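You operate a simulated robot arm through the tools that you are given. There is no shell and no other tool.

You run a simulated two-armed robot. Do the job below in one go: nothing can be reset, and whatever is moved stays where it is left.

Task
Pick up the 54 x 125 mm core from the top of the shaft bench with one hand, pass it to the other hand and put it on the shelf of the shaft bench.

Only the result counts: the job must be done as asked and must still hold three seconds after the hand-in. Knocking over, shifting, dropping, spilling or breaking anything else fails it.

Robot
Two 7-joint arms with two-finger parallel grippers on one trunk, on a base that moves. Base frame: it is fixed to the floor where the robot stands at the start and does not move with it; the origin is under the middle of the robot, x ahead of it, y to its left, z up. Readings come in mm, degrees, newtons and seconds.
The left shoulder is at the start at [124, 171, 1162], the right one opposite. With the tool pointing down near the work surface each hand reaches from about 440 to 920 mm from the robot's upright axis, wherever it stands, measured 20 degrees to its own side. Places, roughly: core [1750, 1750, 1000]; shelf of the shaft bench [1700, 1700, 400]. Payload 4.4 kg a hand.
The TCP of each hand is the grasp point between the finger pads, 23 mm short of the fingertips. In the tool frame z runs along the fingers and y along their closing line. The gripper opens to 94 mm. The fingers are 38 mm wide and 10 mm thick; the gripper's body (54 by 96 mm) begins 39 mm behind the TCP.
Orientation is that of the tool frame in the base frame, as a unit quaternion [x, y, z, w]. With the fingers straight down and closing along the base's y, the tool's x points along the base's -x, its y along +y and its z along -z.

Tools
- The arms move only by the tool move_arm. It takes "left_moves", "right_moves" or both (then of equal length, played together; a hand with none holds still); each is a list of rows, each an object (a shift or turn left out is 0, a gripper value left out holds the last) with "claw": the gripper command, from -1 (fully open) to 1 (shut), values between in proportion; "xyz": the shift along the tool's x, y, z in cm, a list of three; "turn": the turn, a rotation vector about the tool's x, y, z in degrees, a list of three. In form: [{"claw": claw, "xyz": [tx, ty, tz], "turn": [rx, ry, rz]}, ...]. A call has 1 to 20 rows; each row shifts and turns the commanded pose from where the row before left it, along the tool's axes as they then stand. Rows are played at 5 a second. More than 50 mm and 8.6 degrees between two rows, or a gripper value outside its range, and nothing of the call is played. A pose out of reach is approached as far as the arm can. The call stops where the force on the tool passes 40 N (or 10 N more than at its start, if that is more) or the arm is blocked; 0.2 s more then pass. Each finger travels about 72 mm/s and halts on what it meets, pressing with about 39 N; the grip force reading is that of the motor and also rises with nothing between the fingers. The clock runs only during rows and for 0.2 s after the last one: add rows that do not move to give the fingers time. The reply holds the time, the measured pose of the TCP, the force on the tool along the base axes, the opening and the grip force, in the units named above and with some noise, with the torque about the TCP (base axes, N m) and any sound that the robot's microphone picked up.
- Cameras (640 x 400 px; columns grow to the right, rows downward): "scene" is now at [249.5, -20.2, 1298.3]; the picture's right is [-0.15, -0.99, 0.00], its down [-0.64, 0.10, -0.76] and it looks along [0.75, -0.11, -0.65] (base axes); focal length 272 px, centre (320, 200). "left" rides on the left gripper at [86, -16, -75] in its tool frame; the picture's right is [0.18, 0.98, 0.00], its down [-0.58, 0.11, -0.81] and it looks along [-0.79, 0.15, 0.59] (tool axes); focal length 243 px, centre (320, 200). "right" rides on the right gripper at [86, 16, -75] in its tool frame; the picture's right is [-0.18, 0.98, 0.00], its down [-0.58, -0.11, -0.81] and it looks along [-0.79, -0.15, 0.59] (tool axes); focal length 243 px, centre (320, 200). There is no depth. A picture from a camera that has moved, and an enlarged one, comes with that camera's place and axes in the base frame and with its lens. The place of the scene camera against the robot may be out by one fixed shift of up to 18 mm in any direction.
- grab_frame(camera): a new picture of that camera. No time passes.
- raise_lower(by): moves the trunk up (or, below 0, down) by that many mm; the arms and the scene camera ride with it, the base frame stays. It gives what a move gives, with no picture.
- roll_base(legs): drives the robot by 1 to 6 legs, each [ahead, left, turn to the left] in mm, mm and degrees, along the robot's own axes; the way and the turn of a leg run together, so that a leg with both is an arc; at most 1500 mm and 180 degrees a leg. The arms and the cameras ride along, it lands a little off, and it stops where it bumps. It gives what a move gives.
- pan_tilt(pan, tilt): turns the head with the scene camera to pan (to the left, within 80 degrees either way) and tilt (down, from -29 to 69), counted from straight ahead of the robot (the tilt from the chest, where the trunk bows). It gives what a move gives.
- inspect(camera, box): a new picture of the part [left, top, right, bottom] of that camera's present view, enlarged. No time passes.
- finish_job(): hands the job in; it is judged then, once.

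Places have to be worked out from the pictures, the camera data and where the tool is seen. Open the grippers and draw the arms clear of the work before you hand the job in, unless the task says otherwise.

The tools are called after ">>>" by a JSON object that holds its "fn" and its "kwargs". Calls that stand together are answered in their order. move_arm: Moves the arms, as the interface text tells. Its arguments: {"type":"object","properties":{"left_moves":{"type":"array"},"right_moves":{"type":"array"}},"required":[]} The other tools are called the same way: raise_lower (by) moves the trunk up or down; roll_base (legs) drives the base; pan_tilt (pan, tilt) turns the head that bears the scene camera; grab_frame (camera) takes a picture; inspect (camera, box) takes an enlarged picture of a part of a camera's view; finish_job () hands the job in.

At the start:

```text
time: 0.0
left_ee_pos: [554.6, 211.8, 1086.6]
left_tool_rot: [-0.001, 1.0, 0.0, 0.0]
left_contact_force: [-0.2, 0.2, -0.1]
left_torque: [0.02, -0.02, -0.01]
left_opening: 93.9
left_finger_force: 0.0
right_ee_pos: [496.7, -184.9, 1113.8]
right_tool_rot: [0.0, 1.0, 0.0, 0.001]
right_contact_force: [0.8, 0.4, -0.1]
right_torque: [0.0, 0.0, -0.03]
right_opening: 93.9
right_finger_force: 0.2
trunk travel left (down, up): [-175.0, 213.0]
robot x, y, heading: [-1.2, -1.0, 0.1]
head pan, tilt (commanded): [-8.4, 40.5]
```

scene: 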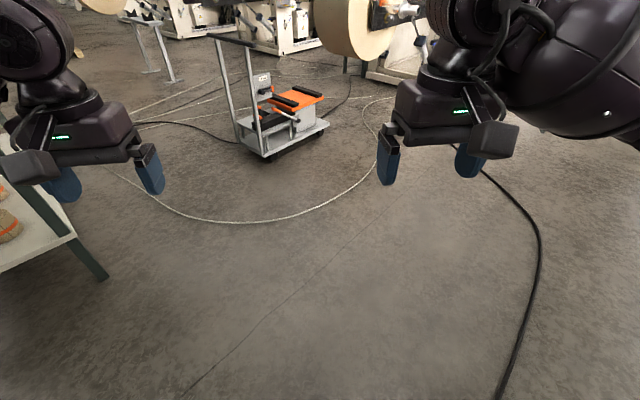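
right: 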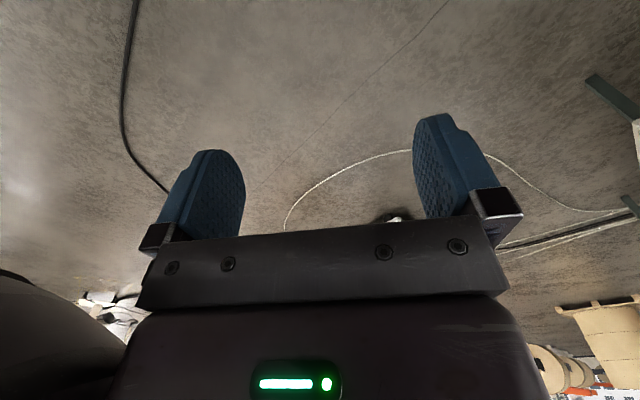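
left: 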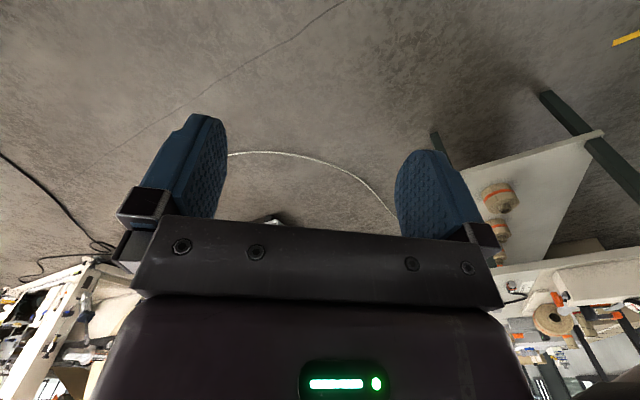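

I start by looking toward the shaft bench, which should be at about 45 degrees to the left of the robot.

>>> {"fn": "pan_tilt", "kwargs": {"pan": 45, "tilt": 20}}

```text
time: 1.2
left_ee_pos: [554.0, 213.4, 1086.2]
left_tool_rot: [0.0, 1.0, 0.0, 0.0]
left_contact_force: [0.0, -0.7, 0.3]
left_torque: [-0.01, -0.01, 0.0]
left_opening: 94.2
left_finger_force: 0.0
right_ee_pos: [496.3, -184.5, 1113.5]
right_tool_rot: [0.0, 1.0, 0.0, 0.0]
right_contact_force: [0.9, -0.1, -0.8]
right_torque: [-0.01, 0.01, 0.0]
right_opening: 94.1
right_finger_force: 0.1
trunk travel left (down, up): [-175.0, 213.0]
robot x, y, heading: [0.7, -3.0, -0.1]
head pan, tilt (commanded): [45.0, 20.0]
```

The head has turned; now I take a picture of the bench region.

>>> {"fn": "grab_frame", "kwargs": {"camera": "scene"}}

```text
taken
camera scene: at [231.7, 58.0, 1330.4], right [0.71, -0.71, 0.0], down [-0.24, -0.24, -0.94], along [0.66, 0.66, -0.34], focal length 272 px, centre (320, 200)
```

scene: 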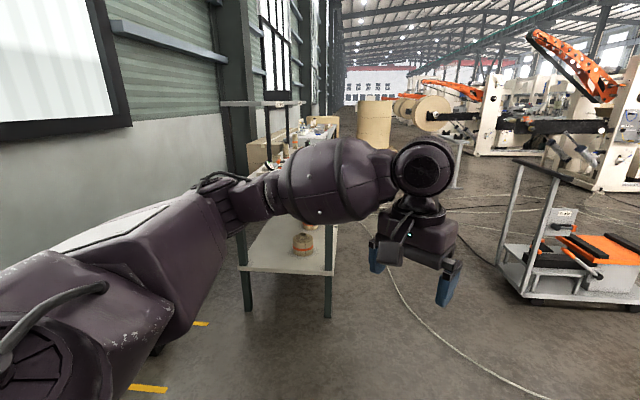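

The left arm hides most of the bench. I enlarge the part around it to see the layout.

>>> {"fn": "inspect", "kwargs": {"camera": "scene", "box": [200, 80, 400, 330]}}

>>> {"fn": "grab_frame", "kwargs": {"camera": "left"}}

```text
1.60 times, centred on (300, 205) of scene
camera zoom: at [231.7, 58.0, 1330.4], right [0.71, -0.71, 0.0], down [-0.24, -0.24, -0.94], along [0.66, 0.66, -0.34], focal length 436 px, centre (352, 192)
```

zoom: 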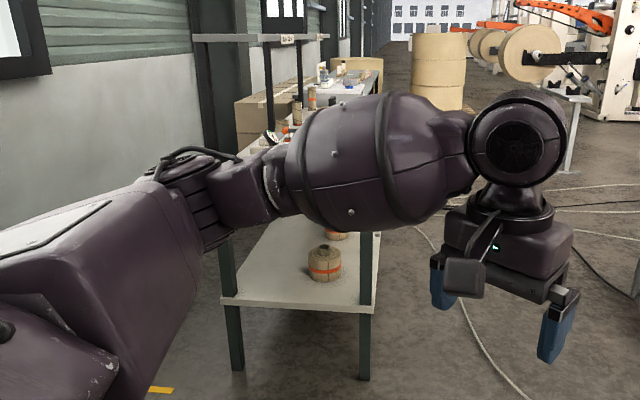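

```text
taken
camera left: at [467.4, 197.1, 1161.2], right [-0.18, 0.98, 0.0], down [0.58, 0.11, 0.81], along [0.79, 0.15, -0.59], focal length 243 px, centre (320, 200)
```

left: 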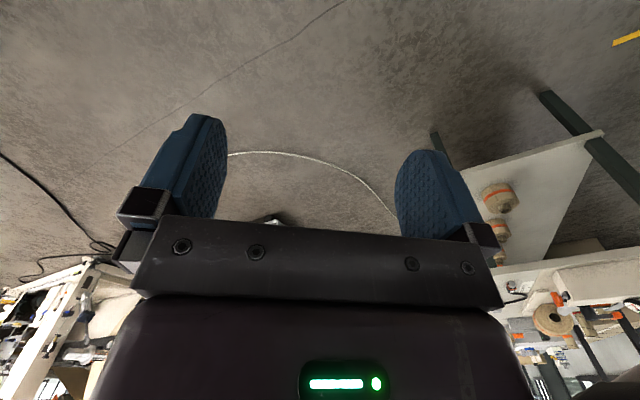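

The bench's long side seems to run at about 38 degrees heading, with its open side toward the robot's right. I drive ahead to open floor and turn left to see the bench from its open side.

>>> {"fn": "roll_base", "kwargs": {"legs": [[1400, 0, 0], [0, 0, 95]]}}

>>> {"fn": "pan_tilt", "kwargs": {"pan": 0, "tilt": 25}}

>>> {"fn": "grab_frame", "kwargs": {"camera": "scene"}}

```text
time: 12.1
left_ee_pos: [1081.1, 516.6, 1086.9]
left_tool_rot: [0.748, -0.663, 0.0, 0.0]
left_contact_force: [-0.1, -0.5, 0.2]
left_torque: [-0.02, 0.01, -0.02]
left_opening: 94.2
left_finger_force: 0.1
right_ee_pos: [1482.0, 507.0, 1113.4]
right_tool_rot: [0.749, -0.663, 0.0, 0.001]
right_contact_force: [0.0, 0.7, 0.2]
right_torque: [-0.02, -0.01, 0.0]
right_opening: 93.9
right_finger_force: 0.1
trunk travel left (down, up): [-175.0, 213.0]
robot x, y, heading: [1360.0, -9.5, 96.9]
head pan, tilt (commanded): [45.0, 20.0]
```

```text
time: 13.3
left_ee_pos: [1082.2, 515.7, 1087.5]
left_tool_rot: [0.748, -0.663, 0.0, 0.0]
left_contact_force: [0.6, 0.5, 0.0]
left_torque: [-0.02, -0.02, 0.0]
left_opening: 93.9
left_finger_force: 0.0
right_ee_pos: [1482.4, 506.9, 1113.9]
right_tool_rot: [0.749, -0.663, 0.0, -0.001]
right_contact_force: [-0.1, -0.2, -0.2]
right_torque: [0.0, 0.0, 0.0]
right_opening: 93.9
right_finger_force: 0.1
trunk travel left (down, up): [-175.0, 213.0]
robot x, y, heading: [1360.6, -3.1, 96.7]
head pan, tilt (commanded): [0.0, 25.0]
```

```text
taken
camera scene: at [1342.8, 227.3, 1322.3], right [0.99, 0.12, 0.0], down [0.05, -0.42, -0.91], along [-0.11, 0.9, -0.42], focal length 272 px, centre (320, 200)
```

scene: 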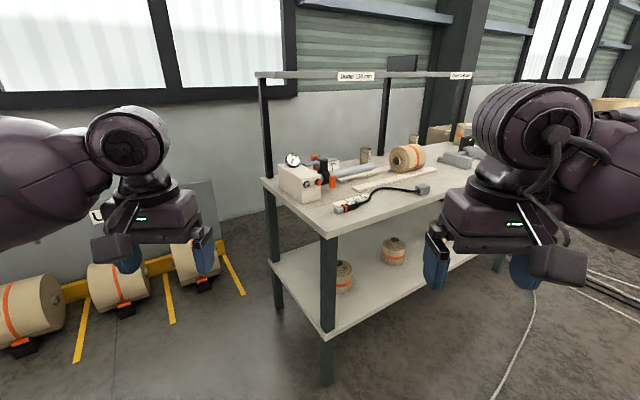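

Now the bench is in clear view: a top with tools and rolls, an overhead bar with labels, and a shelf below with two rolls. I enlarge the bench top.

>>> {"fn": "inspect", "kwargs": {"camera": "scene", "box": [250, 60, 410, 220]}}

>>> {"fn": "inspect", "kwargs": {"camera": "scene", "box": [370, 60, 490, 180]}}

>>> {"fn": "inspect", "kwargs": {"camera": "scene", "box": [260, 180, 500, 340]}}

```text
2.50 times, centred on (330, 140) of scene
camera zoom: at [1342.8, 227.3, 1322.3], right [0.99, 0.12, 0.0], down [0.05, -0.42, -0.91], along [-0.11, 0.9, -0.42], focal length 680 px, centre (295, 350)
```

zoom: 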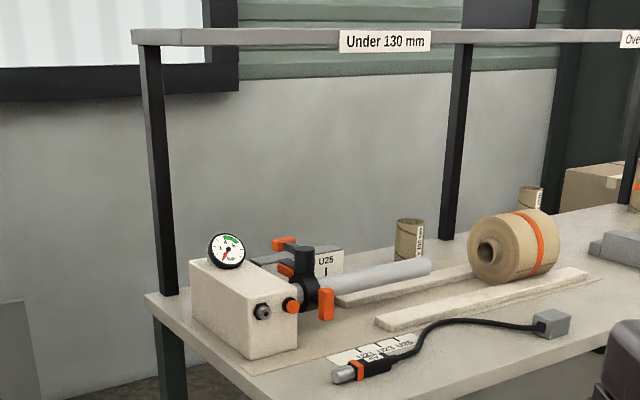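

```text
3.33 times, centred on (430, 120) of scene
camera zoom: at [1342.8, 227.3, 1322.3], right [0.99, 0.12, 0.0], down [0.05, -0.42, -0.91], along [-0.11, 0.9, -0.42], focal length 907 px, centre (-47, 467)
```

zoom: 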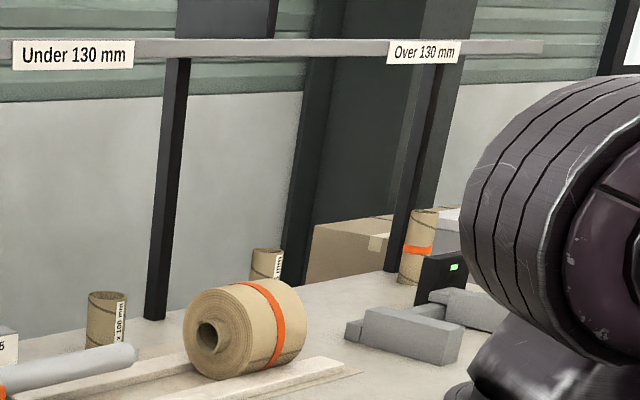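

```text
2.50 times, centred on (380, 260) of scene
camera zoom: at [1342.8, 227.3, 1322.3], right [0.99, 0.12, 0.0], down [0.05, -0.42, -0.91], along [-0.11, 0.9, -0.42], focal length 680 px, centre (170, 50)
```

zoom: 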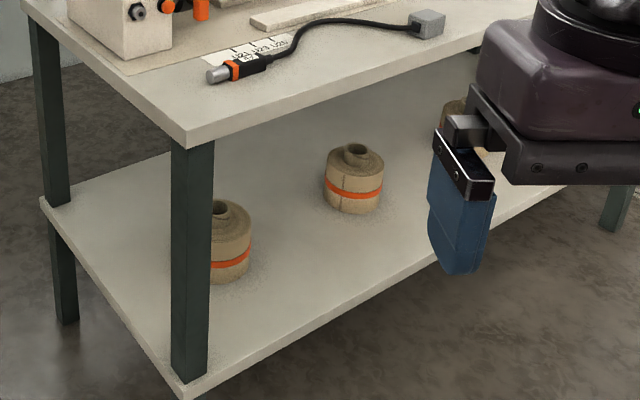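

I see several cardboard cores at the back of the bench top with size tags (one reads "... x 100 mm"), and overhead signs "Under 130 mm" / "Over 130 mm". I estimate the bench front-left corner at about (1275, 1005) with the long edge heading about 38 degrees, so I turn to face the bench and slide along its front.

>>> {"fn": "roll_base", "kwargs": {"legs": [[0, 0, 31.8], [150, 0, 0], [0, -1150, 0]]}}

>>> {"fn": "grab_frame", "kwargs": {"camera": "scene"}}

```text
time: 26.1
left_ee_pos: [1691.1, 1129.7, 1087.7]
left_tool_rot: [0.888, -0.459, 0.0, 0.0]
left_contact_force: [-0.6, 0.5, -0.2]
left_torque: [-0.02, -0.02, -0.02]
left_opening: 93.9
left_finger_force: 0.1
right_ee_pos: [2048.5, 1312.5, 1113.9]
right_tool_rot: [0.888, -0.46, 0.0, 0.0]
right_contact_force: [0.1, 0.6, 0.5]
right_torque: [-0.04, -0.03, 0.0]
right_opening: 94.4
right_finger_force: 0.2
trunk travel left (down, up): [-175.0, 213.0]
robot x, y, heading: [2182.2, 802.9, 125.5]
head pan, tilt (commanded): [0.0, 25.0]
```

```text
taken
camera scene: at [2056.3, 993.3, 1322.3], right [0.82, 0.58, 0.0], down [0.24, -0.34, -0.91], along [-0.52, 0.74, -0.42], focal length 272 px, centre (320, 200)
```

scene: 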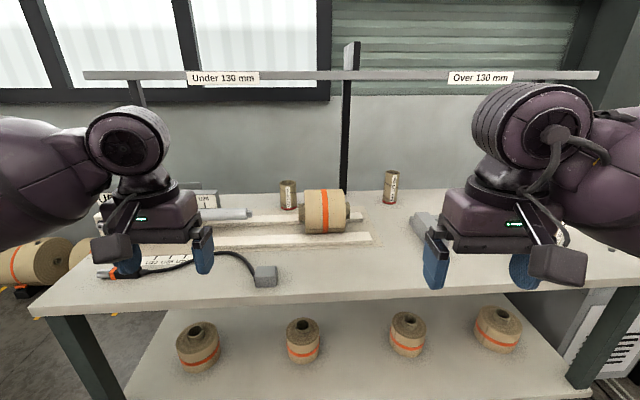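

The robot now faces the bench. I enlarge the cores at the back and the shelf.

>>> {"fn": "inspect", "kwargs": {"camera": "scene", "box": [260, 150, 340, 230]}}

>>> {"fn": "inspect", "kwargs": {"camera": "scene", "box": [350, 150, 430, 230]}}

>>> {"fn": "inspect", "kwargs": {"camera": "scene", "box": [120, 280, 620, 400]}}

>>> {"fn": "grab_frame", "kwargs": {"camera": "right"}}

>>> {"fn": "grab_frame", "kwargs": {"camera": "left"}}

```text
5.00 times, centred on (300, 190) of scene
camera zoom: at [2056.3, 993.3, 1322.3], right [0.82, 0.58, 0.0], down [0.24, -0.34, -0.91], along [-0.52, 0.74, -0.42], focal length 1361 px, centre (420, 250)
```

zoom: 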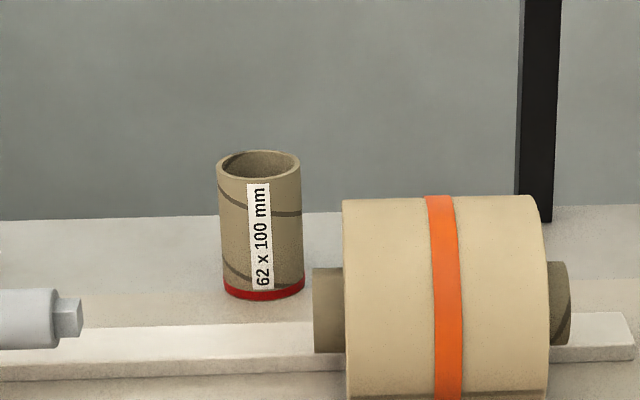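

```text
5.00 times, centred on (390, 190) of scene
camera zoom: at [2056.3, 993.3, 1322.3], right [0.82, 0.58, 0.0], down [0.24, -0.34, -0.91], along [-0.52, 0.74, -0.42], focal length 1361 px, centre (-30, 250)
```

zoom: 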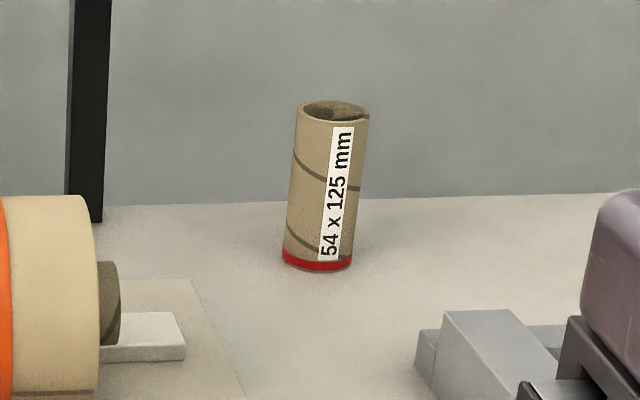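

```text
1.28 times, centred on (370, 340) of scene
camera zoom: at [2056.3, 993.3, 1322.3], right [0.82, 0.58, 0.0], down [0.24, -0.34, -0.91], along [-0.52, 0.74, -0.42], focal length 348 px, centre (256, 21)
```

zoom: 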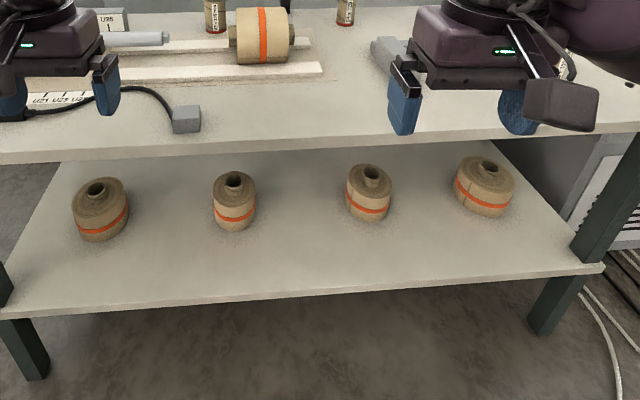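

```text
taken
camera right: at [2085.5, 1231.9, 1188.4], right [-0.91, -0.42, 0.0], down [-0.25, 0.54, 0.81], along [-0.34, 0.73, -0.59], focal length 243 px, centre (320, 200)
```

right: 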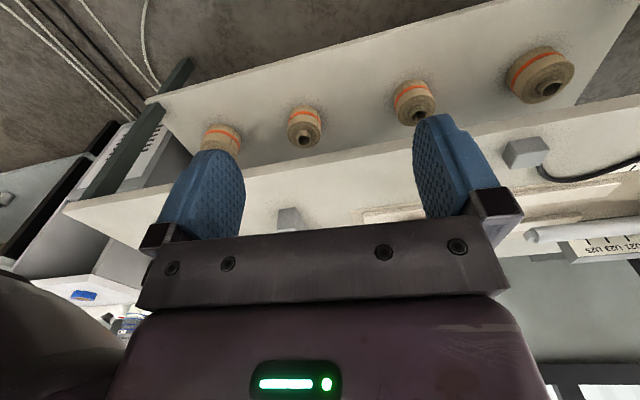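

```text
taken
camera left: at [1754.0, 1068.9, 1161.3], right [-0.7, -0.72, 0.0], down [-0.43, 0.41, 0.81], along [-0.58, 0.56, -0.59], focal length 243 px, centre (320, 200)
```

left: 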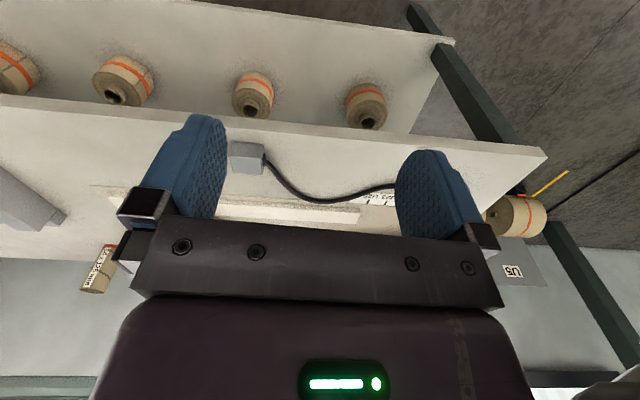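

The target is the "54 x 125 mm" core standing right of the middle post, at roughly (1706, 1969) with the bench top at about z 850. Before driving closer I look straight down to see the robot's own base outline and bench front edge.

>>> {"fn": "pan_tilt", "kwargs": {"pan": 0, "tilt": 69}}

>>> {"fn": "grab_frame", "kwargs": {"camera": "scene"}}

```text
time: 27.2
left_ee_pos: [1691.1, 1129.9, 1087.0]
left_tool_rot: [0.888, -0.459, -0.001, 0.0]
left_contact_force: [1.5, -0.2, -0.2]
left_torque: [-0.01, 0.03, 0.02]
left_opening: 94.0
left_finger_force: 0.0
right_ee_pos: [2048.6, 1313.1, 1113.4]
right_tool_rot: [0.888, -0.459, 0.0, 0.0]
right_contact_force: [-0.7, 0.0, 0.8]
right_torque: [0.02, -0.01, -0.02]
right_opening: 93.7
right_finger_force: 0.1
trunk travel left (down, up): [-175.0, 213.0]
robot x, y, heading: [2190.0, 801.4, 125.3]
head pan, tilt (commanded): [0.0, 68.8]
```

```text
taken
camera scene: at [2077.2, 963.7, 1262.9], right [0.82, 0.58, 0.0], down [0.54, -0.76, -0.36], along [-0.21, 0.3, -0.93], focal length 272 px, centre (320, 200)
```

scene: 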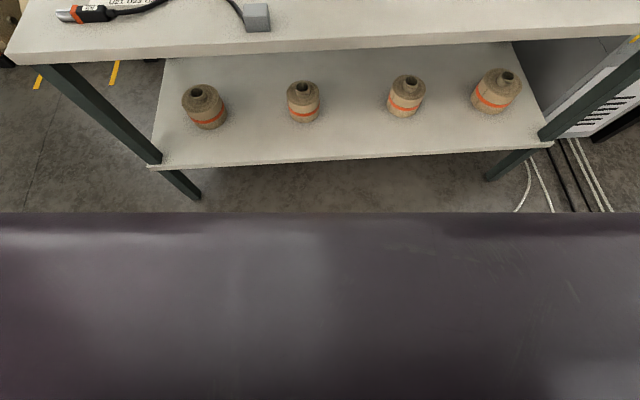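

The chest hides the base, but both front edges of the bench are visible. I enlarge to measure the edges.

>>> {"fn": "inspect", "kwargs": {"camera": "scene", "box": [0, 0, 320, 200]}}

>>> {"fn": "inspect", "kwargs": {"camera": "scene", "box": [320, 0, 640, 200]}}

```text
2.00 times, centred on (160, 100) of scene
camera zoom: at [2077.2, 963.7, 1262.9], right [0.82, 0.58, 0.0], down [0.54, -0.76, -0.36], along [-0.21, 0.3, -0.93], focal length 544 px, centre (640, 400)
```

zoom: 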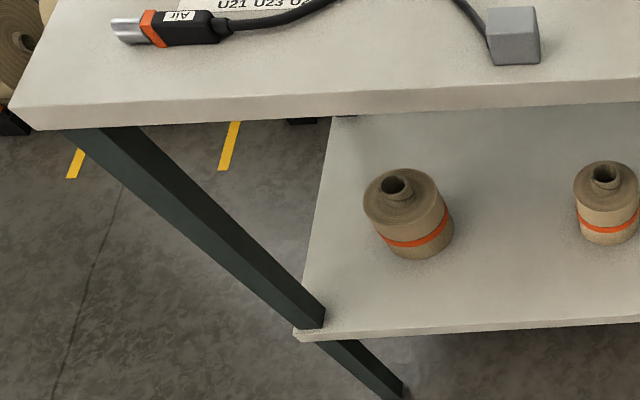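

```text
2.00 times, centred on (480, 100) of scene
camera zoom: at [2077.2, 963.7, 1262.9], right [0.82, 0.58, 0.0], down [0.54, -0.76, -0.36], along [-0.21, 0.3, -0.93], focal length 544 px, centre (0, 400)
```

zoom: 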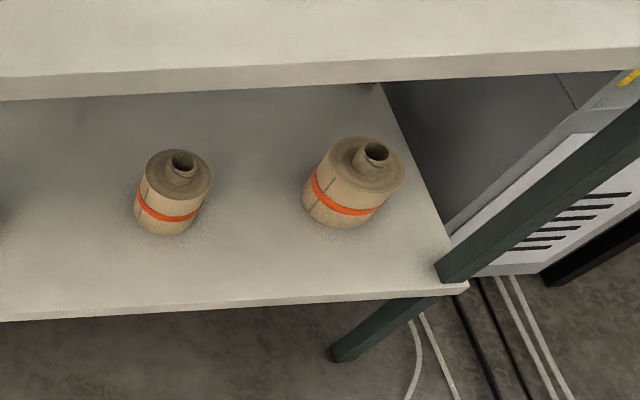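

Bench geometry so far: top at z≈850, shelf at z≈345, front-left corner about (1266, 983), long edge heading 39.3°, core about 484 mm behind the front edge. Plan: right hand takes the core near its top, left hand takes it low with its wrist camera turned upward, so I first test whether the left wrist can roll about 170 degrees in free air.

>>> {"fn": "move_arm", "kwargs": {"left_moves": [{"turn": [0, 0, 8.5]}, {"turn": [0, 0, 8.5]}, {"turn": [0, 0, 8.5]}, {"turn": [0, 0, 8.5]}, {"turn": [0, 0, 8.5]}, {"turn": [0, 0, 8.5]}, {"turn": [0, 0, 8.5]}, {"turn": [0, 0, 8.5]}, {"turn": [0, 0, 8.5]}, {"turn": [0, 0, 8.5]}, {"turn": [0, 0, 8.5]}, {"turn": [0, 0, 8.5]}]}}

```text
time: 29.9
left_ee_pos: [1689.5, 1130.1, 1087.2]
left_tool_rot: [-0.201, 0.98, 0.0, 0.0]
left_contact_force: [0.2, -0.4, 0.1]
left_torque: [0.01, -0.02, -0.01]
left_opening: 94.0
left_finger_force: 0.2
right_ee_pos: [2049.0, 1312.3, 1113.9]
right_tool_rot: [0.888, -0.46, 0.0, -0.001]
right_contact_force: [-0.6, 0.1, -0.3]
right_torque: [-0.02, -0.02, 0.01]
right_opening: 94.0
right_finger_force: 0.1
trunk travel left (down, up): [-175.0, 213.0]
robot x, y, heading: [2182.7, 802.4, 125.3]
head pan, tilt (commanded): [0.0, 68.8]
```

The wrist followed the full 102 degrees without trouble. I continue to 180 degrees in total.

>>> {"fn": "move_arm", "kwargs": {"left_moves": [{"turn": [0, 0, 8.5]}, {"turn": [0, 0, 8.5]}, {"turn": [0, 0, 8.5]}, {"turn": [0, 0, 8.5]}, {"turn": [0, 0, 8.5]}, {"turn": [0, 0, 8.5]}, {"turn": [0, 0, 8.5]}, {"turn": [0, 0, 8.5]}, {"turn": [0, 0, 8.5]}, {"turn": [0, 0, 1.5]}]}}

```text
time: 32.0
left_ee_pos: [1691.9, 1130.1, 1086.5]
left_tool_rot: [0.46, 0.888, 0.0, -0.001]
left_contact_force: [-0.6, 0.1, 0.1]
left_torque: [0.03, 0.0, -0.04]
left_opening: 93.8
left_finger_force: 0.2
right_ee_pos: [2048.1, 1313.9, 1113.5]
right_tool_rot: [0.888, -0.459, 0.0, 0.0]
right_contact_force: [-0.4, 0.3, -0.4]
right_torque: [0.03, -0.01, 0.0]
right_opening: 94.0
right_finger_force: 0.1
trunk travel left (down, up): [-175.0, 213.0]
robot x, y, heading: [2186.8, 801.4, 125.2]
head pan, tilt (commanded): [0.0, 68.8]
```

The left wrist reaches the 180-degree roll. Now I test pitching it up to point ahead nearly horizontally with the camera on top, as needed for a low grip.

>>> {"fn": "move_arm", "kwargs": {"left_moves": [{"turn": [0, 8.5, 0]}, {"turn": [0, 8.5, 0]}, {"turn": [0, 8.5, 0]}, {"turn": [0, 8.5, 0]}, {"turn": [0, 8.5, 0]}, {"turn": [0, 8.5, 0]}, {"turn": [0, 8.5, 0]}, {"turn": [0, 8.5, 0]}, {"turn": [0, 8.5, 0]}, {"turn": [0, 8.5, 0]}]}}

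>>> {"fn": "pan_tilt", "kwargs": {"pan": 20, "tilt": 30}}

>>> {"fn": "grab_frame", "kwargs": {"camera": "scene"}}

>>> {"fn": "grab_frame", "kwargs": {"camera": "left"}}

```text
time: 34.2
left_ee_pos: [1689.9, 1129.9, 1087.3]
left_tool_rot: [0.414, 0.802, 0.198, -0.382]
left_contact_force: [0.2, -0.3, -0.2]
left_torque: [0.0, 0.0, -0.01]
left_opening: 94.1
left_finger_force: 0.0
left hand out of reach, approached as far as the arm can: row 7, 8, 9, 10
right_ee_pos: [2048.5, 1313.5, 1113.6]
right_tool_rot: [0.888, -0.459, 0.0, 0.001]
right_contact_force: [-0.6, 0.4, 0.0]
right_torque: [-0.01, 0.05, -0.02]
right_opening: 94.0
right_finger_force: 0.0
trunk travel left (down, up): [-175.0, 213.0]
robot x, y, heading: [2184.8, 796.7, 125.1]
head pan, tilt (commanded): [0.0, 68.8]
```

```text
time: 35.3
left_ee_pos: [1690.8, 1129.3, 1086.4]
left_tool_rot: [0.414, 0.802, 0.198, -0.382]
left_contact_force: [0.1, -0.1, 0.1]
left_torque: [0.0, -0.01, -0.01]
left_opening: 94.2
left_finger_force: 0.0
right_ee_pos: [2047.5, 1313.3, 1112.9]
right_tool_rot: [0.888, -0.46, 0.0, 0.0]
right_contact_force: [-0.8, 0.7, -1.1]
right_torque: [-0.02, 0.02, 0.02]
right_opening: 94.1
right_finger_force: 0.1
trunk travel left (down, up): [-175.0, 213.0]
robot x, y, heading: [2182.4, 798.4, 125.3]
head pan, tilt (commanded): [20.0, 30.0]
```

```text
taken
camera scene: at [2035.2, 969.5, 1314.2], right [0.57, 0.82, 0.0], down [0.41, -0.28, -0.87], along [-0.71, 0.49, -0.5], focal length 272 px, centre (320, 200)
```

scene: 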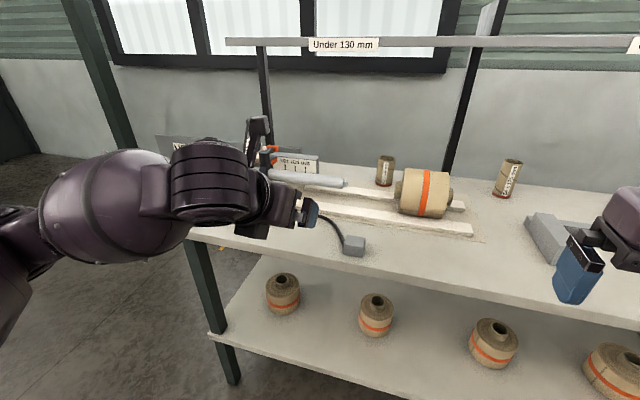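

```text
taken
camera left: at [1679.3, 1117.0, 1200.9], right [0.73, 0.66, 0.14], down [0.66, -0.75, 0.06], along [0.14, 0.05, -0.99], focal length 243 px, centre (320, 200)
```

left: 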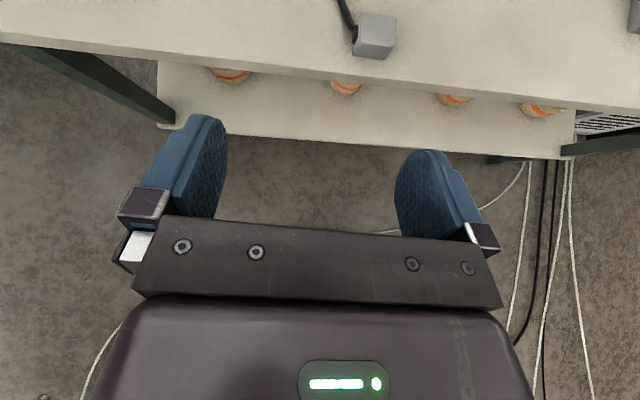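

The wrist stopped at about 51 degrees of pitch at this close-in position. I extend the left hand along its own pointing direction to see whether the horizontal pose becomes reachable further out.

>>> {"fn": "move_arm", "kwargs": {"left_moves": [{"xyz": [0, 0, 4]}, {"xyz": [0, 0, 4]}, {"xyz": [0, 0, 4]}, {"xyz": [0, 0, 2]}]}}

```text
time: 36.3
left_ee_pos: [1626.3, 1220.6, 998.6]
left_tool_rot: [0.414, 0.802, 0.197, -0.382]
left_contact_force: [0.0, 0.1, 0.2]
left_torque: [0.03, -0.03, 0.0]
left_opening: 93.9
left_finger_force: 0.1
right_ee_pos: [2048.9, 1313.2, 1114.0]
right_tool_rot: [0.888, -0.459, 0.0, 0.001]
right_contact_force: [0.2, -0.5, 0.1]
right_torque: [-0.02, -0.01, 0.03]
right_opening: 94.0
right_finger_force: 0.1
trunk travel left (down, up): [-175.0, 213.0]
robot x, y, heading: [2183.9, 801.0, 125.4]
head pan, tilt (commanded): [20.0, 30.0]
```

The hand moved along its actual direction, so the command restarts from the reached pose. I try more pitch here, further out and lower.

>>> {"fn": "move_arm", "kwargs": {"left_moves": [{"turn": [0, 8, 0]}, {"turn": [0, 8, 0]}, {"turn": [0, 8, 0]}, {"turn": [0, 8, 0]}]}}

```text
time: 37.3
left_ee_pos: [1628.3, 1220.0, 999.2]
left_tool_rot: [0.343, 0.666, 0.304, -0.589]
left_contact_force: [-0.5, 1.1, -0.2]
left_torque: [-0.01, 0.0, 0.0]
left_opening: 94.0
left_finger_force: 0.1
right_ee_pos: [2048.5, 1312.9, 1113.8]
right_tool_rot: [0.888, -0.46, 0.0, 0.001]
right_contact_force: [-0.5, 0.7, -0.6]
right_torque: [0.01, 0.0, 0.02]
right_opening: 94.0
right_finger_force: 0.1
trunk travel left (down, up): [-175.0, 213.0]
robot x, y, heading: [2186.2, 797.6, 125.4]
head pan, tilt (commanded): [20.0, 30.0]
```

Far enough out the left hand reaches a nearly horizontal pose (7° below horizontal) with its camera on top. Now I back off a little, square up to the bench and slide right to stand opposite the core, away from the cart behind me, so I can test the low shelf pose in free space.

>>> {"fn": "roll_base", "kwargs": {"legs": [[-120, 0, 0], [0, 0, 3.9], [0, -380, 0]]}}

>>> {"fn": "pan_tilt", "kwargs": {"pan": 0, "tilt": 35}}

>>> {"fn": "grab_frame", "kwargs": {"camera": "scene"}}

```text
time: 42.5
left_ee_pos: [1961.0, 1322.3, 998.1]
left_tool_rot: [0.319, 0.677, 0.283, -0.599]
left_contact_force: [0.2, 0.4, 1.0]
left_torque: [0.02, 0.0, 0.01]
left_opening: 94.2
left_finger_force: 0.0
right_ee_pos: [2374.7, 1445.9, 1114.4]
right_tool_rot: [0.904, -0.428, 0.0, 0.001]
right_contact_force: [0.8, -0.8, -0.3]
right_torque: [0.0, 0.02, 0.03]
right_opening: 94.0
right_finger_force: 0.1
trunk travel left (down, up): [-175.0, 213.0]
robot x, y, heading: [2550.0, 946.0, 129.6]
head pan, tilt (commanded): [20.0, 30.0]
```

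```text
time: 43.3
left_ee_pos: [1960.7, 1322.2, 997.4]
left_tool_rot: [0.319, 0.678, 0.283, -0.599]
left_contact_force: [0.0, -0.1, -0.5]
left_torque: [-0.02, 0.02, 0.0]
left_opening: 94.3
left_finger_force: 0.1
right_ee_pos: [2375.1, 1446.9, 1113.2]
right_tool_rot: [0.904, -0.428, 0.0, -0.001]
right_contact_force: [-0.3, -0.2, -0.8]
right_torque: [0.01, -0.02, 0.01]
right_opening: 94.0
right_finger_force: 0.1
trunk travel left (down, up): [-175.0, 213.0]
robot x, y, heading: [2547.7, 944.1, 129.4]
head pan, tilt (commanded): [0.0, 35.0]
```

```text
taken
camera scene: at [2406.8, 1123.4, 1306.6], right [0.77, 0.64, 0.0], down [0.36, -0.44, -0.82], along [-0.52, 0.63, -0.57], focal length 272 px, centre (320, 200)
```

scene: 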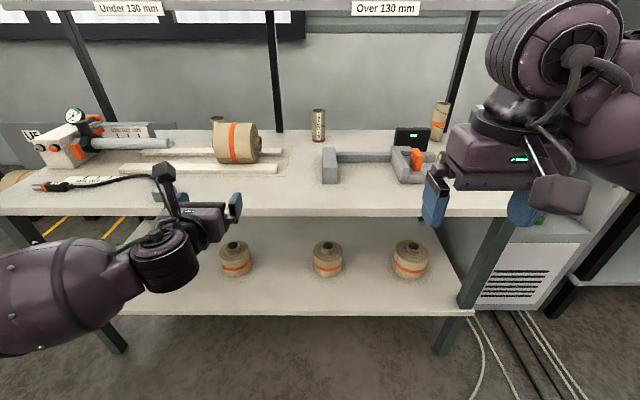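

The robot now faces the core squarely; the core stands behind a grey measuring gauge. I enlarge that area to measure.

>>> {"fn": "inspect", "kwargs": {"camera": "scene", "box": [200, 90, 460, 220]}}

>>> {"fn": "inspect", "kwargs": {"camera": "scene", "box": [280, 90, 360, 150]}}

>>> {"fn": "grab_frame", "kwargs": {"camera": "right"}}

```text
2.46 times, centred on (330, 155) of scene
camera zoom: at [2406.8, 1123.4, 1306.6], right [0.77, 0.64, 0.0], down [0.36, -0.44, -0.82], along [-0.52, 0.63, -0.57], focal length 670 px, centre (295, 311)
```

zoom: 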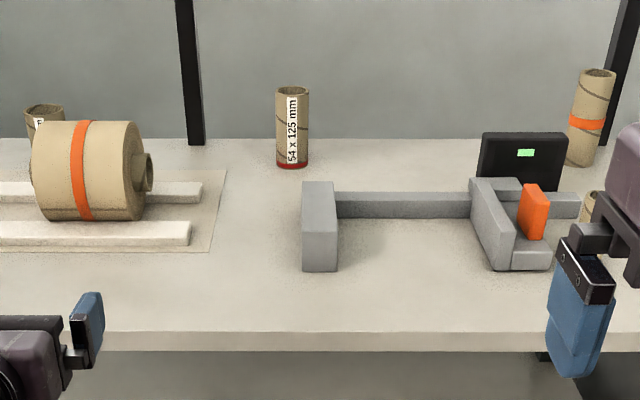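

```text
6.67 times, centred on (320, 120) of scene
camera zoom: at [2406.8, 1123.4, 1306.6], right [0.77, 0.64, 0.0], down [0.36, -0.44, -0.82], along [-0.52, 0.63, -0.57], focal length 1815 px, centre (320, 733)
```

zoom: 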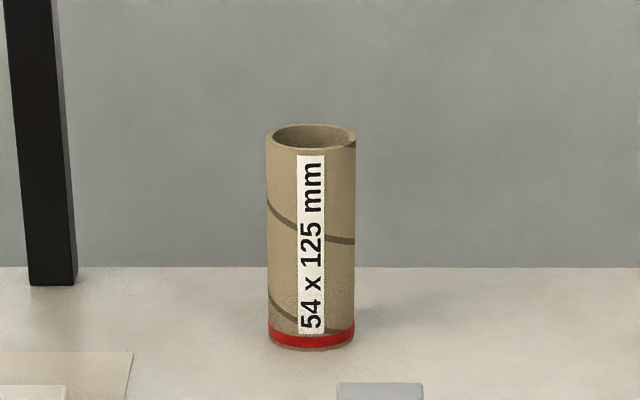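

```text
taken
camera right: at [2416.9, 1367.6, 1188.4], right [-0.88, -0.48, 0.0], down [-0.28, 0.52, 0.81], along [-0.39, 0.71, -0.59], focal length 243 px, centre (320, 200)
```

right: 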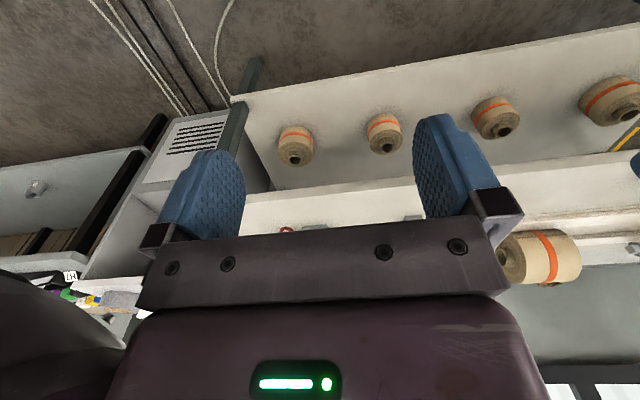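

Core estimate is about (1715, 1958), base on the top at z≈850; the gauge's jaw in front is about 53 mm high and ends about 150 mm short of it. Now I lower the trunk to test the left hand's low shelf pose in the free space in front of the bench.

>>> {"fn": "raise_lower", "kwargs": {"by": -170}}

>>> {"fn": "move_arm", "kwargs": {"left_moves": [{"xyz": [-4.86, 0, 0.6]}, {"xyz": [-4.86, 0, 0.6]}, {"xyz": [-4.86, 0, 0.6]}, {"xyz": [-4.86, 0, 0.6]}, {"xyz": [-4.86, 0, 0.6]}, {"xyz": [-4.86, 0, 0.6]}, {"xyz": [-4.86, 0, 0.6]}, {"xyz": [-4.86, 0, 0.6]}]}}

```text
time: 45.2
left_ee_pos: [1961.5, 1321.5, 800.3]
left_tool_rot: [0.33, 0.698, 0.272, -0.575]
left_contact_force: [0.3, -0.9, 0.1]
left_torque: [0.02, -0.01, 0.02]
left_opening: 94.0
left_finger_force: 0.0
right_ee_pos: [2363.0, 1460.1, 893.3]
right_tool_rot: [0.9, -0.426, 0.082, 0.039]
right_contact_force: [0.2, 0.4, -0.7]
right_torque: [0.01, 0.01, 0.0]
right_opening: 94.1
right_finger_force: 0.0
trunk travel left (down, up): [-5.0, 383.0]
robot x, y, heading: [2546.0, 947.7, 129.3]
head pan, tilt (commanded): [0.0, 35.0]
```

```text
time: 47.0
left_ee_pos: [1976.6, 1297.4, 405.8]
left_tool_rot: [0.329, 0.699, 0.271, -0.574]
left_contact_force: [0.5, -0.3, 0.5]
left_torque: [0.0, -0.01, 0.01]
left_opening: 93.9
left_finger_force: 0.0
right_ee_pos: [2361.7, 1461.0, 891.3]
right_tool_rot: [0.9, -0.426, 0.082, 0.039]
right_contact_force: [-0.6, -0.7, 0.2]
right_torque: [0.02, 0.01, 0.01]
right_opening: 93.9
right_finger_force: 0.1
trunk travel left (down, up): [-5.0, 383.0]
robot x, y, heading: [2544.7, 947.4, 129.5]
head pan, tilt (commanded): [0.0, 35.0]
```

The low pose is reachable: the left hand is at z≈406, 11° below horizontal, with no limit message. I check that it can also level out, and look at how the arm lies.

>>> {"fn": "move_arm", "kwargs": {"left_moves": [{"turn": [0, 8, 0]}, {"xyz": [0, 0, 0]}]}}

>>> {"fn": "grab_frame", "kwargs": {"camera": "scene"}}

>>> {"fn": "grab_frame", "kwargs": {"camera": "left"}}

```text
time: 47.6
left_ee_pos: [1977.8, 1298.2, 407.1]
left_tool_rot: [0.309, 0.656, 0.294, -0.623]
left_contact_force: [-0.8, 0.2, -1.0]
left_torque: [-0.01, 0.01, -0.01]
left_opening: 94.2
left_finger_force: 0.0
right_ee_pos: [2361.3, 1462.1, 890.5]
right_tool_rot: [0.9, -0.426, 0.083, 0.039]
right_contact_force: [-0.3, 0.3, 0.1]
right_torque: [-0.01, -0.02, 0.05]
right_opening: 94.0
right_finger_force: 0.0
trunk travel left (down, up): [-5.0, 383.0]
robot x, y, heading: [2543.8, 947.9, 129.6]
head pan, tilt (commanded): [0.0, 35.0]
```

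```text
taken
camera scene: at [2310.7, 1240.4, 1100.2], right [0.77, 0.63, 0.0], down [0.36, -0.44, -0.82], along [-0.52, 0.63, -0.57], focal length 272 px, centre (320, 200)
```

scene: 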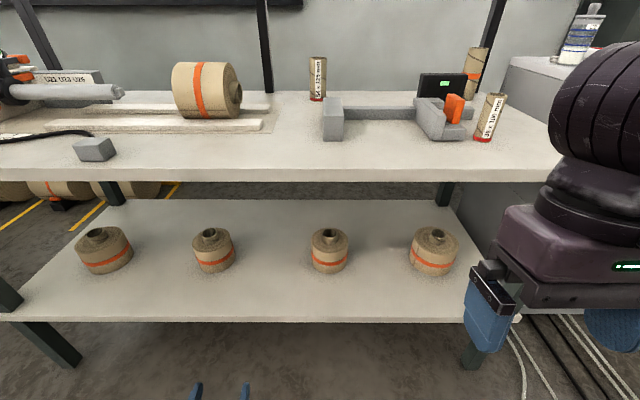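

```text
taken
camera left: at [2008.6, 1233.8, 496.8], right [0.75, 0.63, 0.18], down [0.62, -0.58, -0.54], along [-0.23, 0.52, -0.82], focal length 243 px, centre (320, 200)
```

left: 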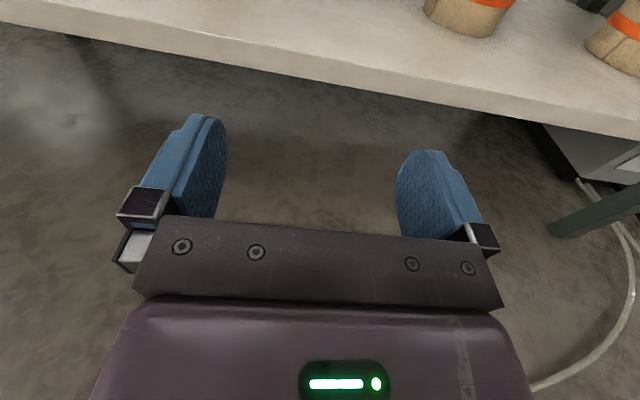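

The left hand levels fine at shelf height. Another tagged core is visible on the right of the bench; I read its tag to be sure which is mine.

>>> {"fn": "inspect", "kwargs": {"camera": "scene", "box": [410, 40, 530, 160]}}

>>> {"fn": "inspect", "kwargs": {"camera": "scene", "box": [270, 40, 370, 150]}}

```text
3.33 times, centred on (470, 100) of scene
camera zoom: at [2310.7, 1240.4, 1100.2], right [0.77, 0.63, 0.0], down [0.36, -0.44, -0.82], along [-0.52, 0.63, -0.57], focal length 907 px, centre (-180, 533)
```

zoom: 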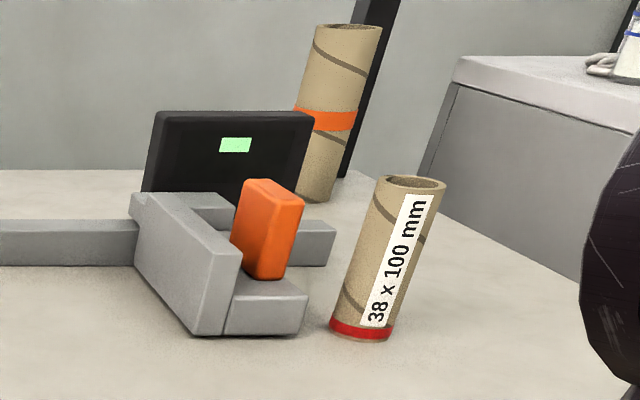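

```text
3.64 times, centred on (320, 95) of scene
camera zoom: at [2310.7, 1240.4, 1100.2], right [0.77, 0.63, 0.0], down [0.36, -0.44, -0.82], along [-0.52, 0.63, -0.57], focal length 990 px, centre (320, 582)
```

zoom: 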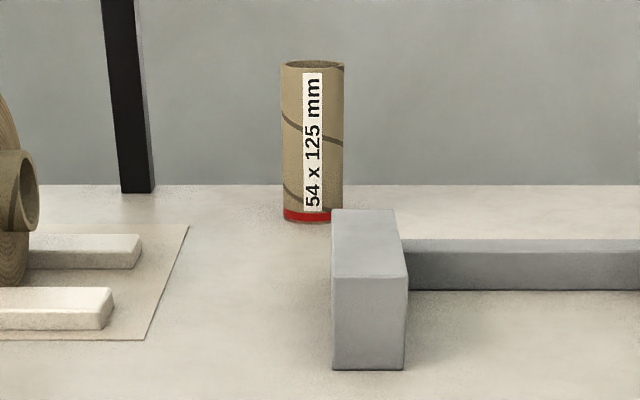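

That one is 38 x 100 mm, so the middle one is confirmed as the 54 x 125 mm core. I raise the trunk back to its starting height before bringing the left hand up again.

>>> {"fn": "raise_lower", "kwargs": {"by": 190}}

```text
time: 49.7
left_ee_pos: [1978.3, 1300.3, 596.5]
left_tool_rot: [0.31, 0.658, 0.293, -0.621]
left_contact_force: [-0.1, 0.3, 0.5]
left_torque: [0.03, 0.02, 0.01]
left_opening: 94.0
left_finger_force: 0.0
right_ee_pos: [2361.9, 1461.7, 1080.8]
right_tool_rot: [0.9, -0.426, 0.083, 0.04]
right_contact_force: [-0.4, -0.4, 0.3]
right_torque: [-0.02, -0.02, -0.02]
right_opening: 94.1
right_finger_force: 0.1
trunk travel left (down, up): [-195.0, 193.0]
robot x, y, heading: [2544.3, 945.7, 129.3]
head pan, tilt (commanded): [0.0, 35.0]
```

The trunk went up 190 mm but both hands kept the slight tilt gained on the way down, so the trunk seems still bowed a little. I check the camera's place to learn the trunk's posture.

>>> {"fn": "grab_frame", "kwargs": {"camera": "scene"}}

```text
taken
camera scene: at [2418.3, 1109.5, 1328.6], right [0.77, 0.63, 0.0], down [0.36, -0.44, -0.82], along [-0.52, 0.63, -0.57], focal length 272 px, centre (320, 200)
```

scene: 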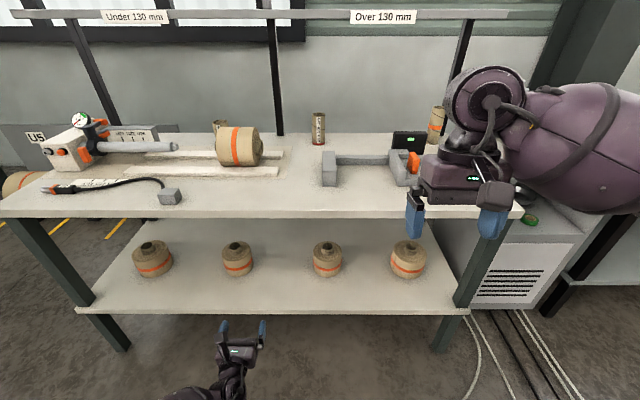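

The camera is back at its starting height, so the chest is upright again. I bring the left hand up along its vertical axis, then pitch it down a bit for parking.

>>> {"fn": "move_arm", "kwargs": {"left_moves": [{"xyz": [4.9, 0, 0]}, {"xyz": [4.9, 0, 0]}, {"xyz": [4.9, 0, 0]}, {"xyz": [4.9, 0, 0]}, {"xyz": [4.9, 0, 0]}, {"xyz": [4.9, 0, 0]}, {"xyz": [4.9, 0, 0]}, {"xyz": [4.9, 0, 0]}, {"xyz": [4.9, 0, 0]}, {"turn": [0, -8, 0]}, {"turn": [0, -8, 0]}, {"turn": [0, -8, 0]}, {"turn": [0, -8, 0]}]}}

```text
time: 52.5
left_ee_pos: [1963.2, 1318.9, 1038.0]
left_tool_rot: [0.38, 0.803, 0.197, -0.415]
left_contact_force: [0.7, -0.5, -0.4]
left_torque: [0.01, 0.0, 0.0]
left_opening: 93.9
left_finger_force: 0.0
right_ee_pos: [2362.7, 1461.8, 1081.8]
right_tool_rot: [0.9, -0.425, 0.082, 0.04]
right_contact_force: [0.0, 0.1, -0.2]
right_torque: [-0.01, -0.01, -0.03]
right_opening: 93.9
right_finger_force: 0.1
trunk travel left (down, up): [-195.0, 193.0]
robot x, y, heading: [2545.6, 945.3, 129.6]
head pan, tilt (commanded): [0.0, 35.0]
```

The left hand is parked-ish at z 1038, pointing 35° below horizontal. I draw it back and up, and at the same time pitch the right hand forward toward its 45° picking attitude.

>>> {"fn": "move_arm", "kwargs": {"left_moves": [{"xyz": [-0.2, 0, -4.3]}, {"xyz": [-0.2, 0, -4.3]}, {"xyz": [-0.2, 0, -4.3]}, {"xyz": [0, 0, 0]}, {"xyz": [0, 0, 0]}, {"xyz": [0, 0, 0]}, {"xyz": [0, 0, 0]}], "right_moves": [{"turn": [0, -7.9, 0]}, {"turn": [0, -7.9, 0]}, {"turn": [0, -7.9, 0]}, {"turn": [0, -7.9, 0]}, {"turn": [0, -7.9, 0]}, {"turn": [0, -7.9, 0]}, {"turn": [0, -7.9, 0]}]}}

>>> {"fn": "grab_frame", "kwargs": {"camera": "scene"}}

>>> {"fn": "grab_frame", "kwargs": {"camera": "right"}}

```text
time: 54.1
left_ee_pos: [2033.4, 1236.6, 1103.9]
left_tool_rot: [0.378, 0.804, 0.196, -0.415]
left_contact_force: [-0.1, 0.4, 0.5]
left_torque: [-0.03, 0.0, -0.03]
left_opening: 94.3
left_finger_force: 0.1
right_ee_pos: [2352.7, 1460.0, 1082.4]
right_tool_rot: [0.842, -0.383, -0.344, -0.16]
right_contact_force: [-0.6, 0.2, 1.4]
right_torque: [-0.04, -0.01, -0.03]
right_opening: 94.0
right_finger_force: 0.0
right hand out of reach, approached as far as the arm can: row 7
trunk travel left (down, up): [-195.0, 193.0]
robot x, y, heading: [2546.8, 943.9, 129.2]
head pan, tilt (commanded): [0.0, 35.0]
```

```text
taken
camera scene: at [2417.3, 1110.2, 1328.1], right [0.77, 0.63, 0.0], down [0.36, -0.44, -0.82], along [-0.52, 0.63, -0.57], focal length 272 px, centre (320, 200)
```

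scene: 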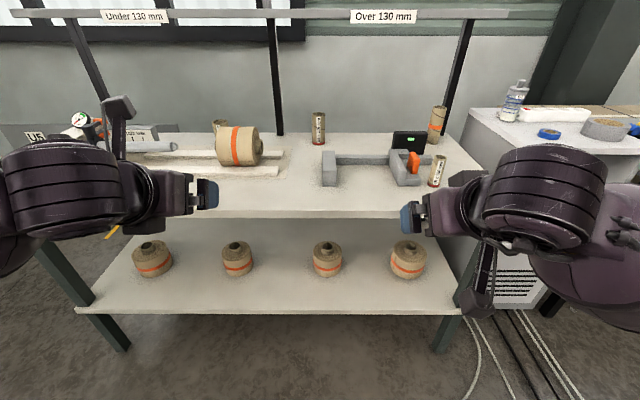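

```text
taken
camera right: at [2414.9, 1362.5, 1075.3], right [-0.83, -0.55, 0.12], down [0.18, -0.05, 0.98], along [-0.53, 0.84, 0.14], focal length 243 px, centre (320, 200)
```

right: 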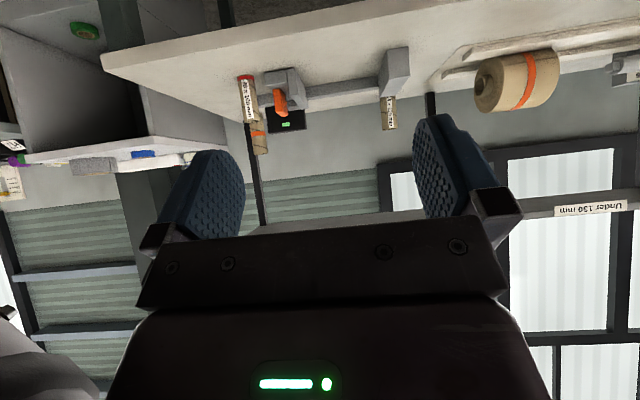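

The right hand is at 45° now. Its camera sees the core (upside down), so I enlarge it to triangulate the core's place from this better-known camera.

>>> {"fn": "inspect", "kwargs": {"camera": "right", "box": [340, 60, 440, 150]}}

```text
4.44 times, centred on (390, 105) of right
camera zoom: at [2414.9, 1362.5, 1075.3], right [-0.83, -0.55, 0.12], down [0.18, -0.05, 0.98], along [-0.53, 0.84, 0.14], focal length 1078 px, centre (9, 622)
```

zoom: 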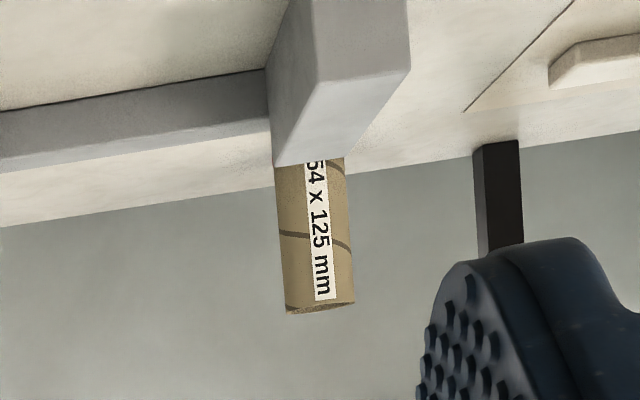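

The right camera puts the core at about (1708, 1961), agreeing with the scene views. I move the robot 135 mm to the left and 280 mm closer so the core lies in front of the right shoulder.

>>> {"fn": "roll_base", "kwargs": {"legs": [[0, 135, 0], [280, 0, 0]]}}

>>> {"fn": "grab_frame", "kwargs": {"camera": "scene"}}

>>> {"fn": "grab_frame", "kwargs": {"camera": "right"}}

```text
time: 57.5
left_ee_pos: [1749.2, 1356.6, 1106.0]
left_tool_rot: [0.375, 0.804, 0.196, -0.418]
left_contact_force: [0.2, 0.4, 0.4]
left_torque: [0.0, -0.02, 0.03]
left_opening: 94.3
left_finger_force: 0.1
right_ee_pos: [2064.7, 1583.8, 1084.4]
right_tool_rot: [0.844, -0.379, -0.345, -0.159]
right_contact_force: [-0.9, 0.1, 0.2]
right_torque: [0.0, 0.01, 0.04]
right_opening: 93.9
right_finger_force: 0.0
trunk travel left (down, up): [-195.0, 193.0]
robot x, y, heading: [2263.4, 1067.9, 130.0]
head pan, tilt (commanded): [0.0, 35.0]
```

```text
taken
camera scene: at [2133.9, 1234.1, 1328.8], right [0.77, 0.64, 0.0], down [0.37, -0.44, -0.82], along [-0.53, 0.63, -0.57], focal length 272 px, centre (320, 200)
```

scene: 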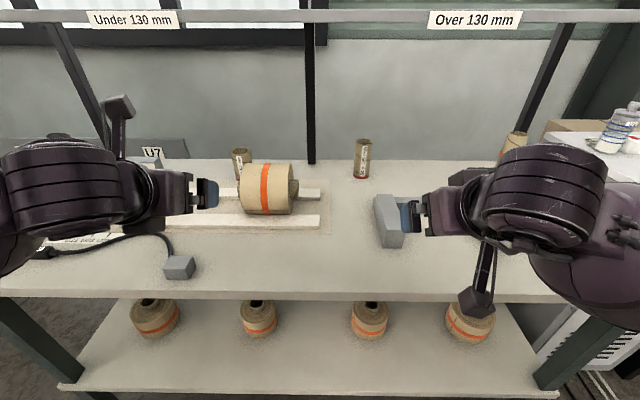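

```text
taken
camera right: at [2128.5, 1486.8, 1076.8], right [-0.82, -0.55, 0.12], down [0.18, -0.05, 0.98], along [-0.54, 0.83, 0.14], focal length 243 px, centre (320, 200)
```

right: 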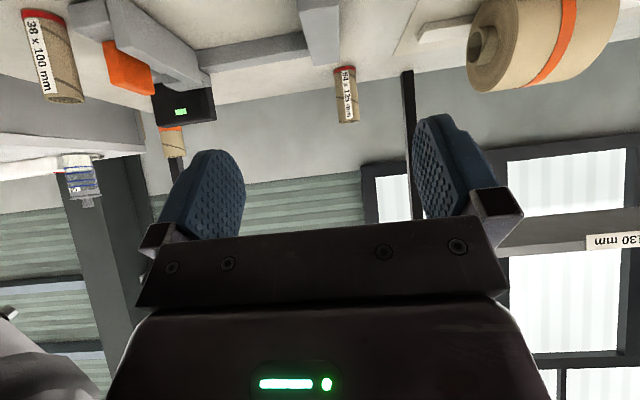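

The approach went without a bump (robot axis about 565 mm from the bench front). I enlarge the core in the right camera for a refined fix.

>>> {"fn": "inspect", "kwargs": {"camera": "right", "box": [300, 50, 400, 140]}}

>>> {"fn": "inspect", "kwargs": {"camera": "scene", "box": [320, 120, 420, 200]}}

```text
4.44 times, centred on (350, 95) of right
camera zoom: at [2128.5, 1486.8, 1076.8], right [-0.82, -0.55, 0.12], down [0.18, -0.05, 0.98], along [-0.54, 0.83, 0.14], focal length 1078 px, centre (187, 667)
```

zoom: 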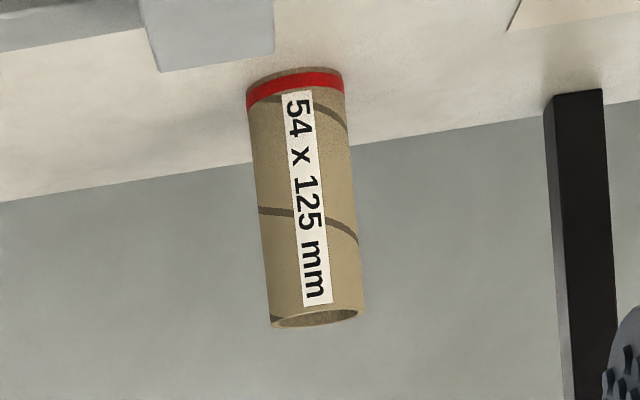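

```text
5.00 times, centred on (370, 160) of scene
camera zoom: at [2133.9, 1234.1, 1328.8], right [0.77, 0.64, 0.0], down [0.37, -0.44, -0.82], along [-0.53, 0.63, -0.57], focal length 1361 px, centre (70, 400)
```

zoom: 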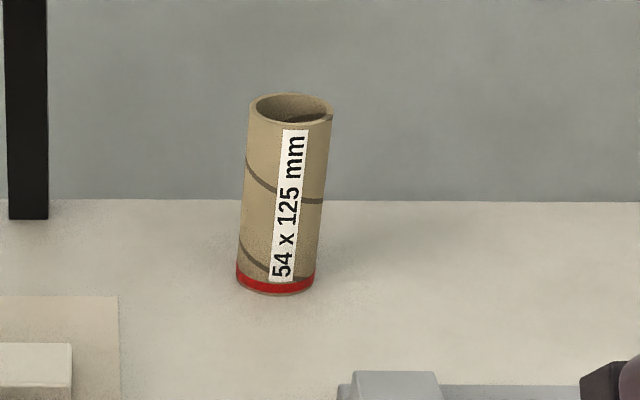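

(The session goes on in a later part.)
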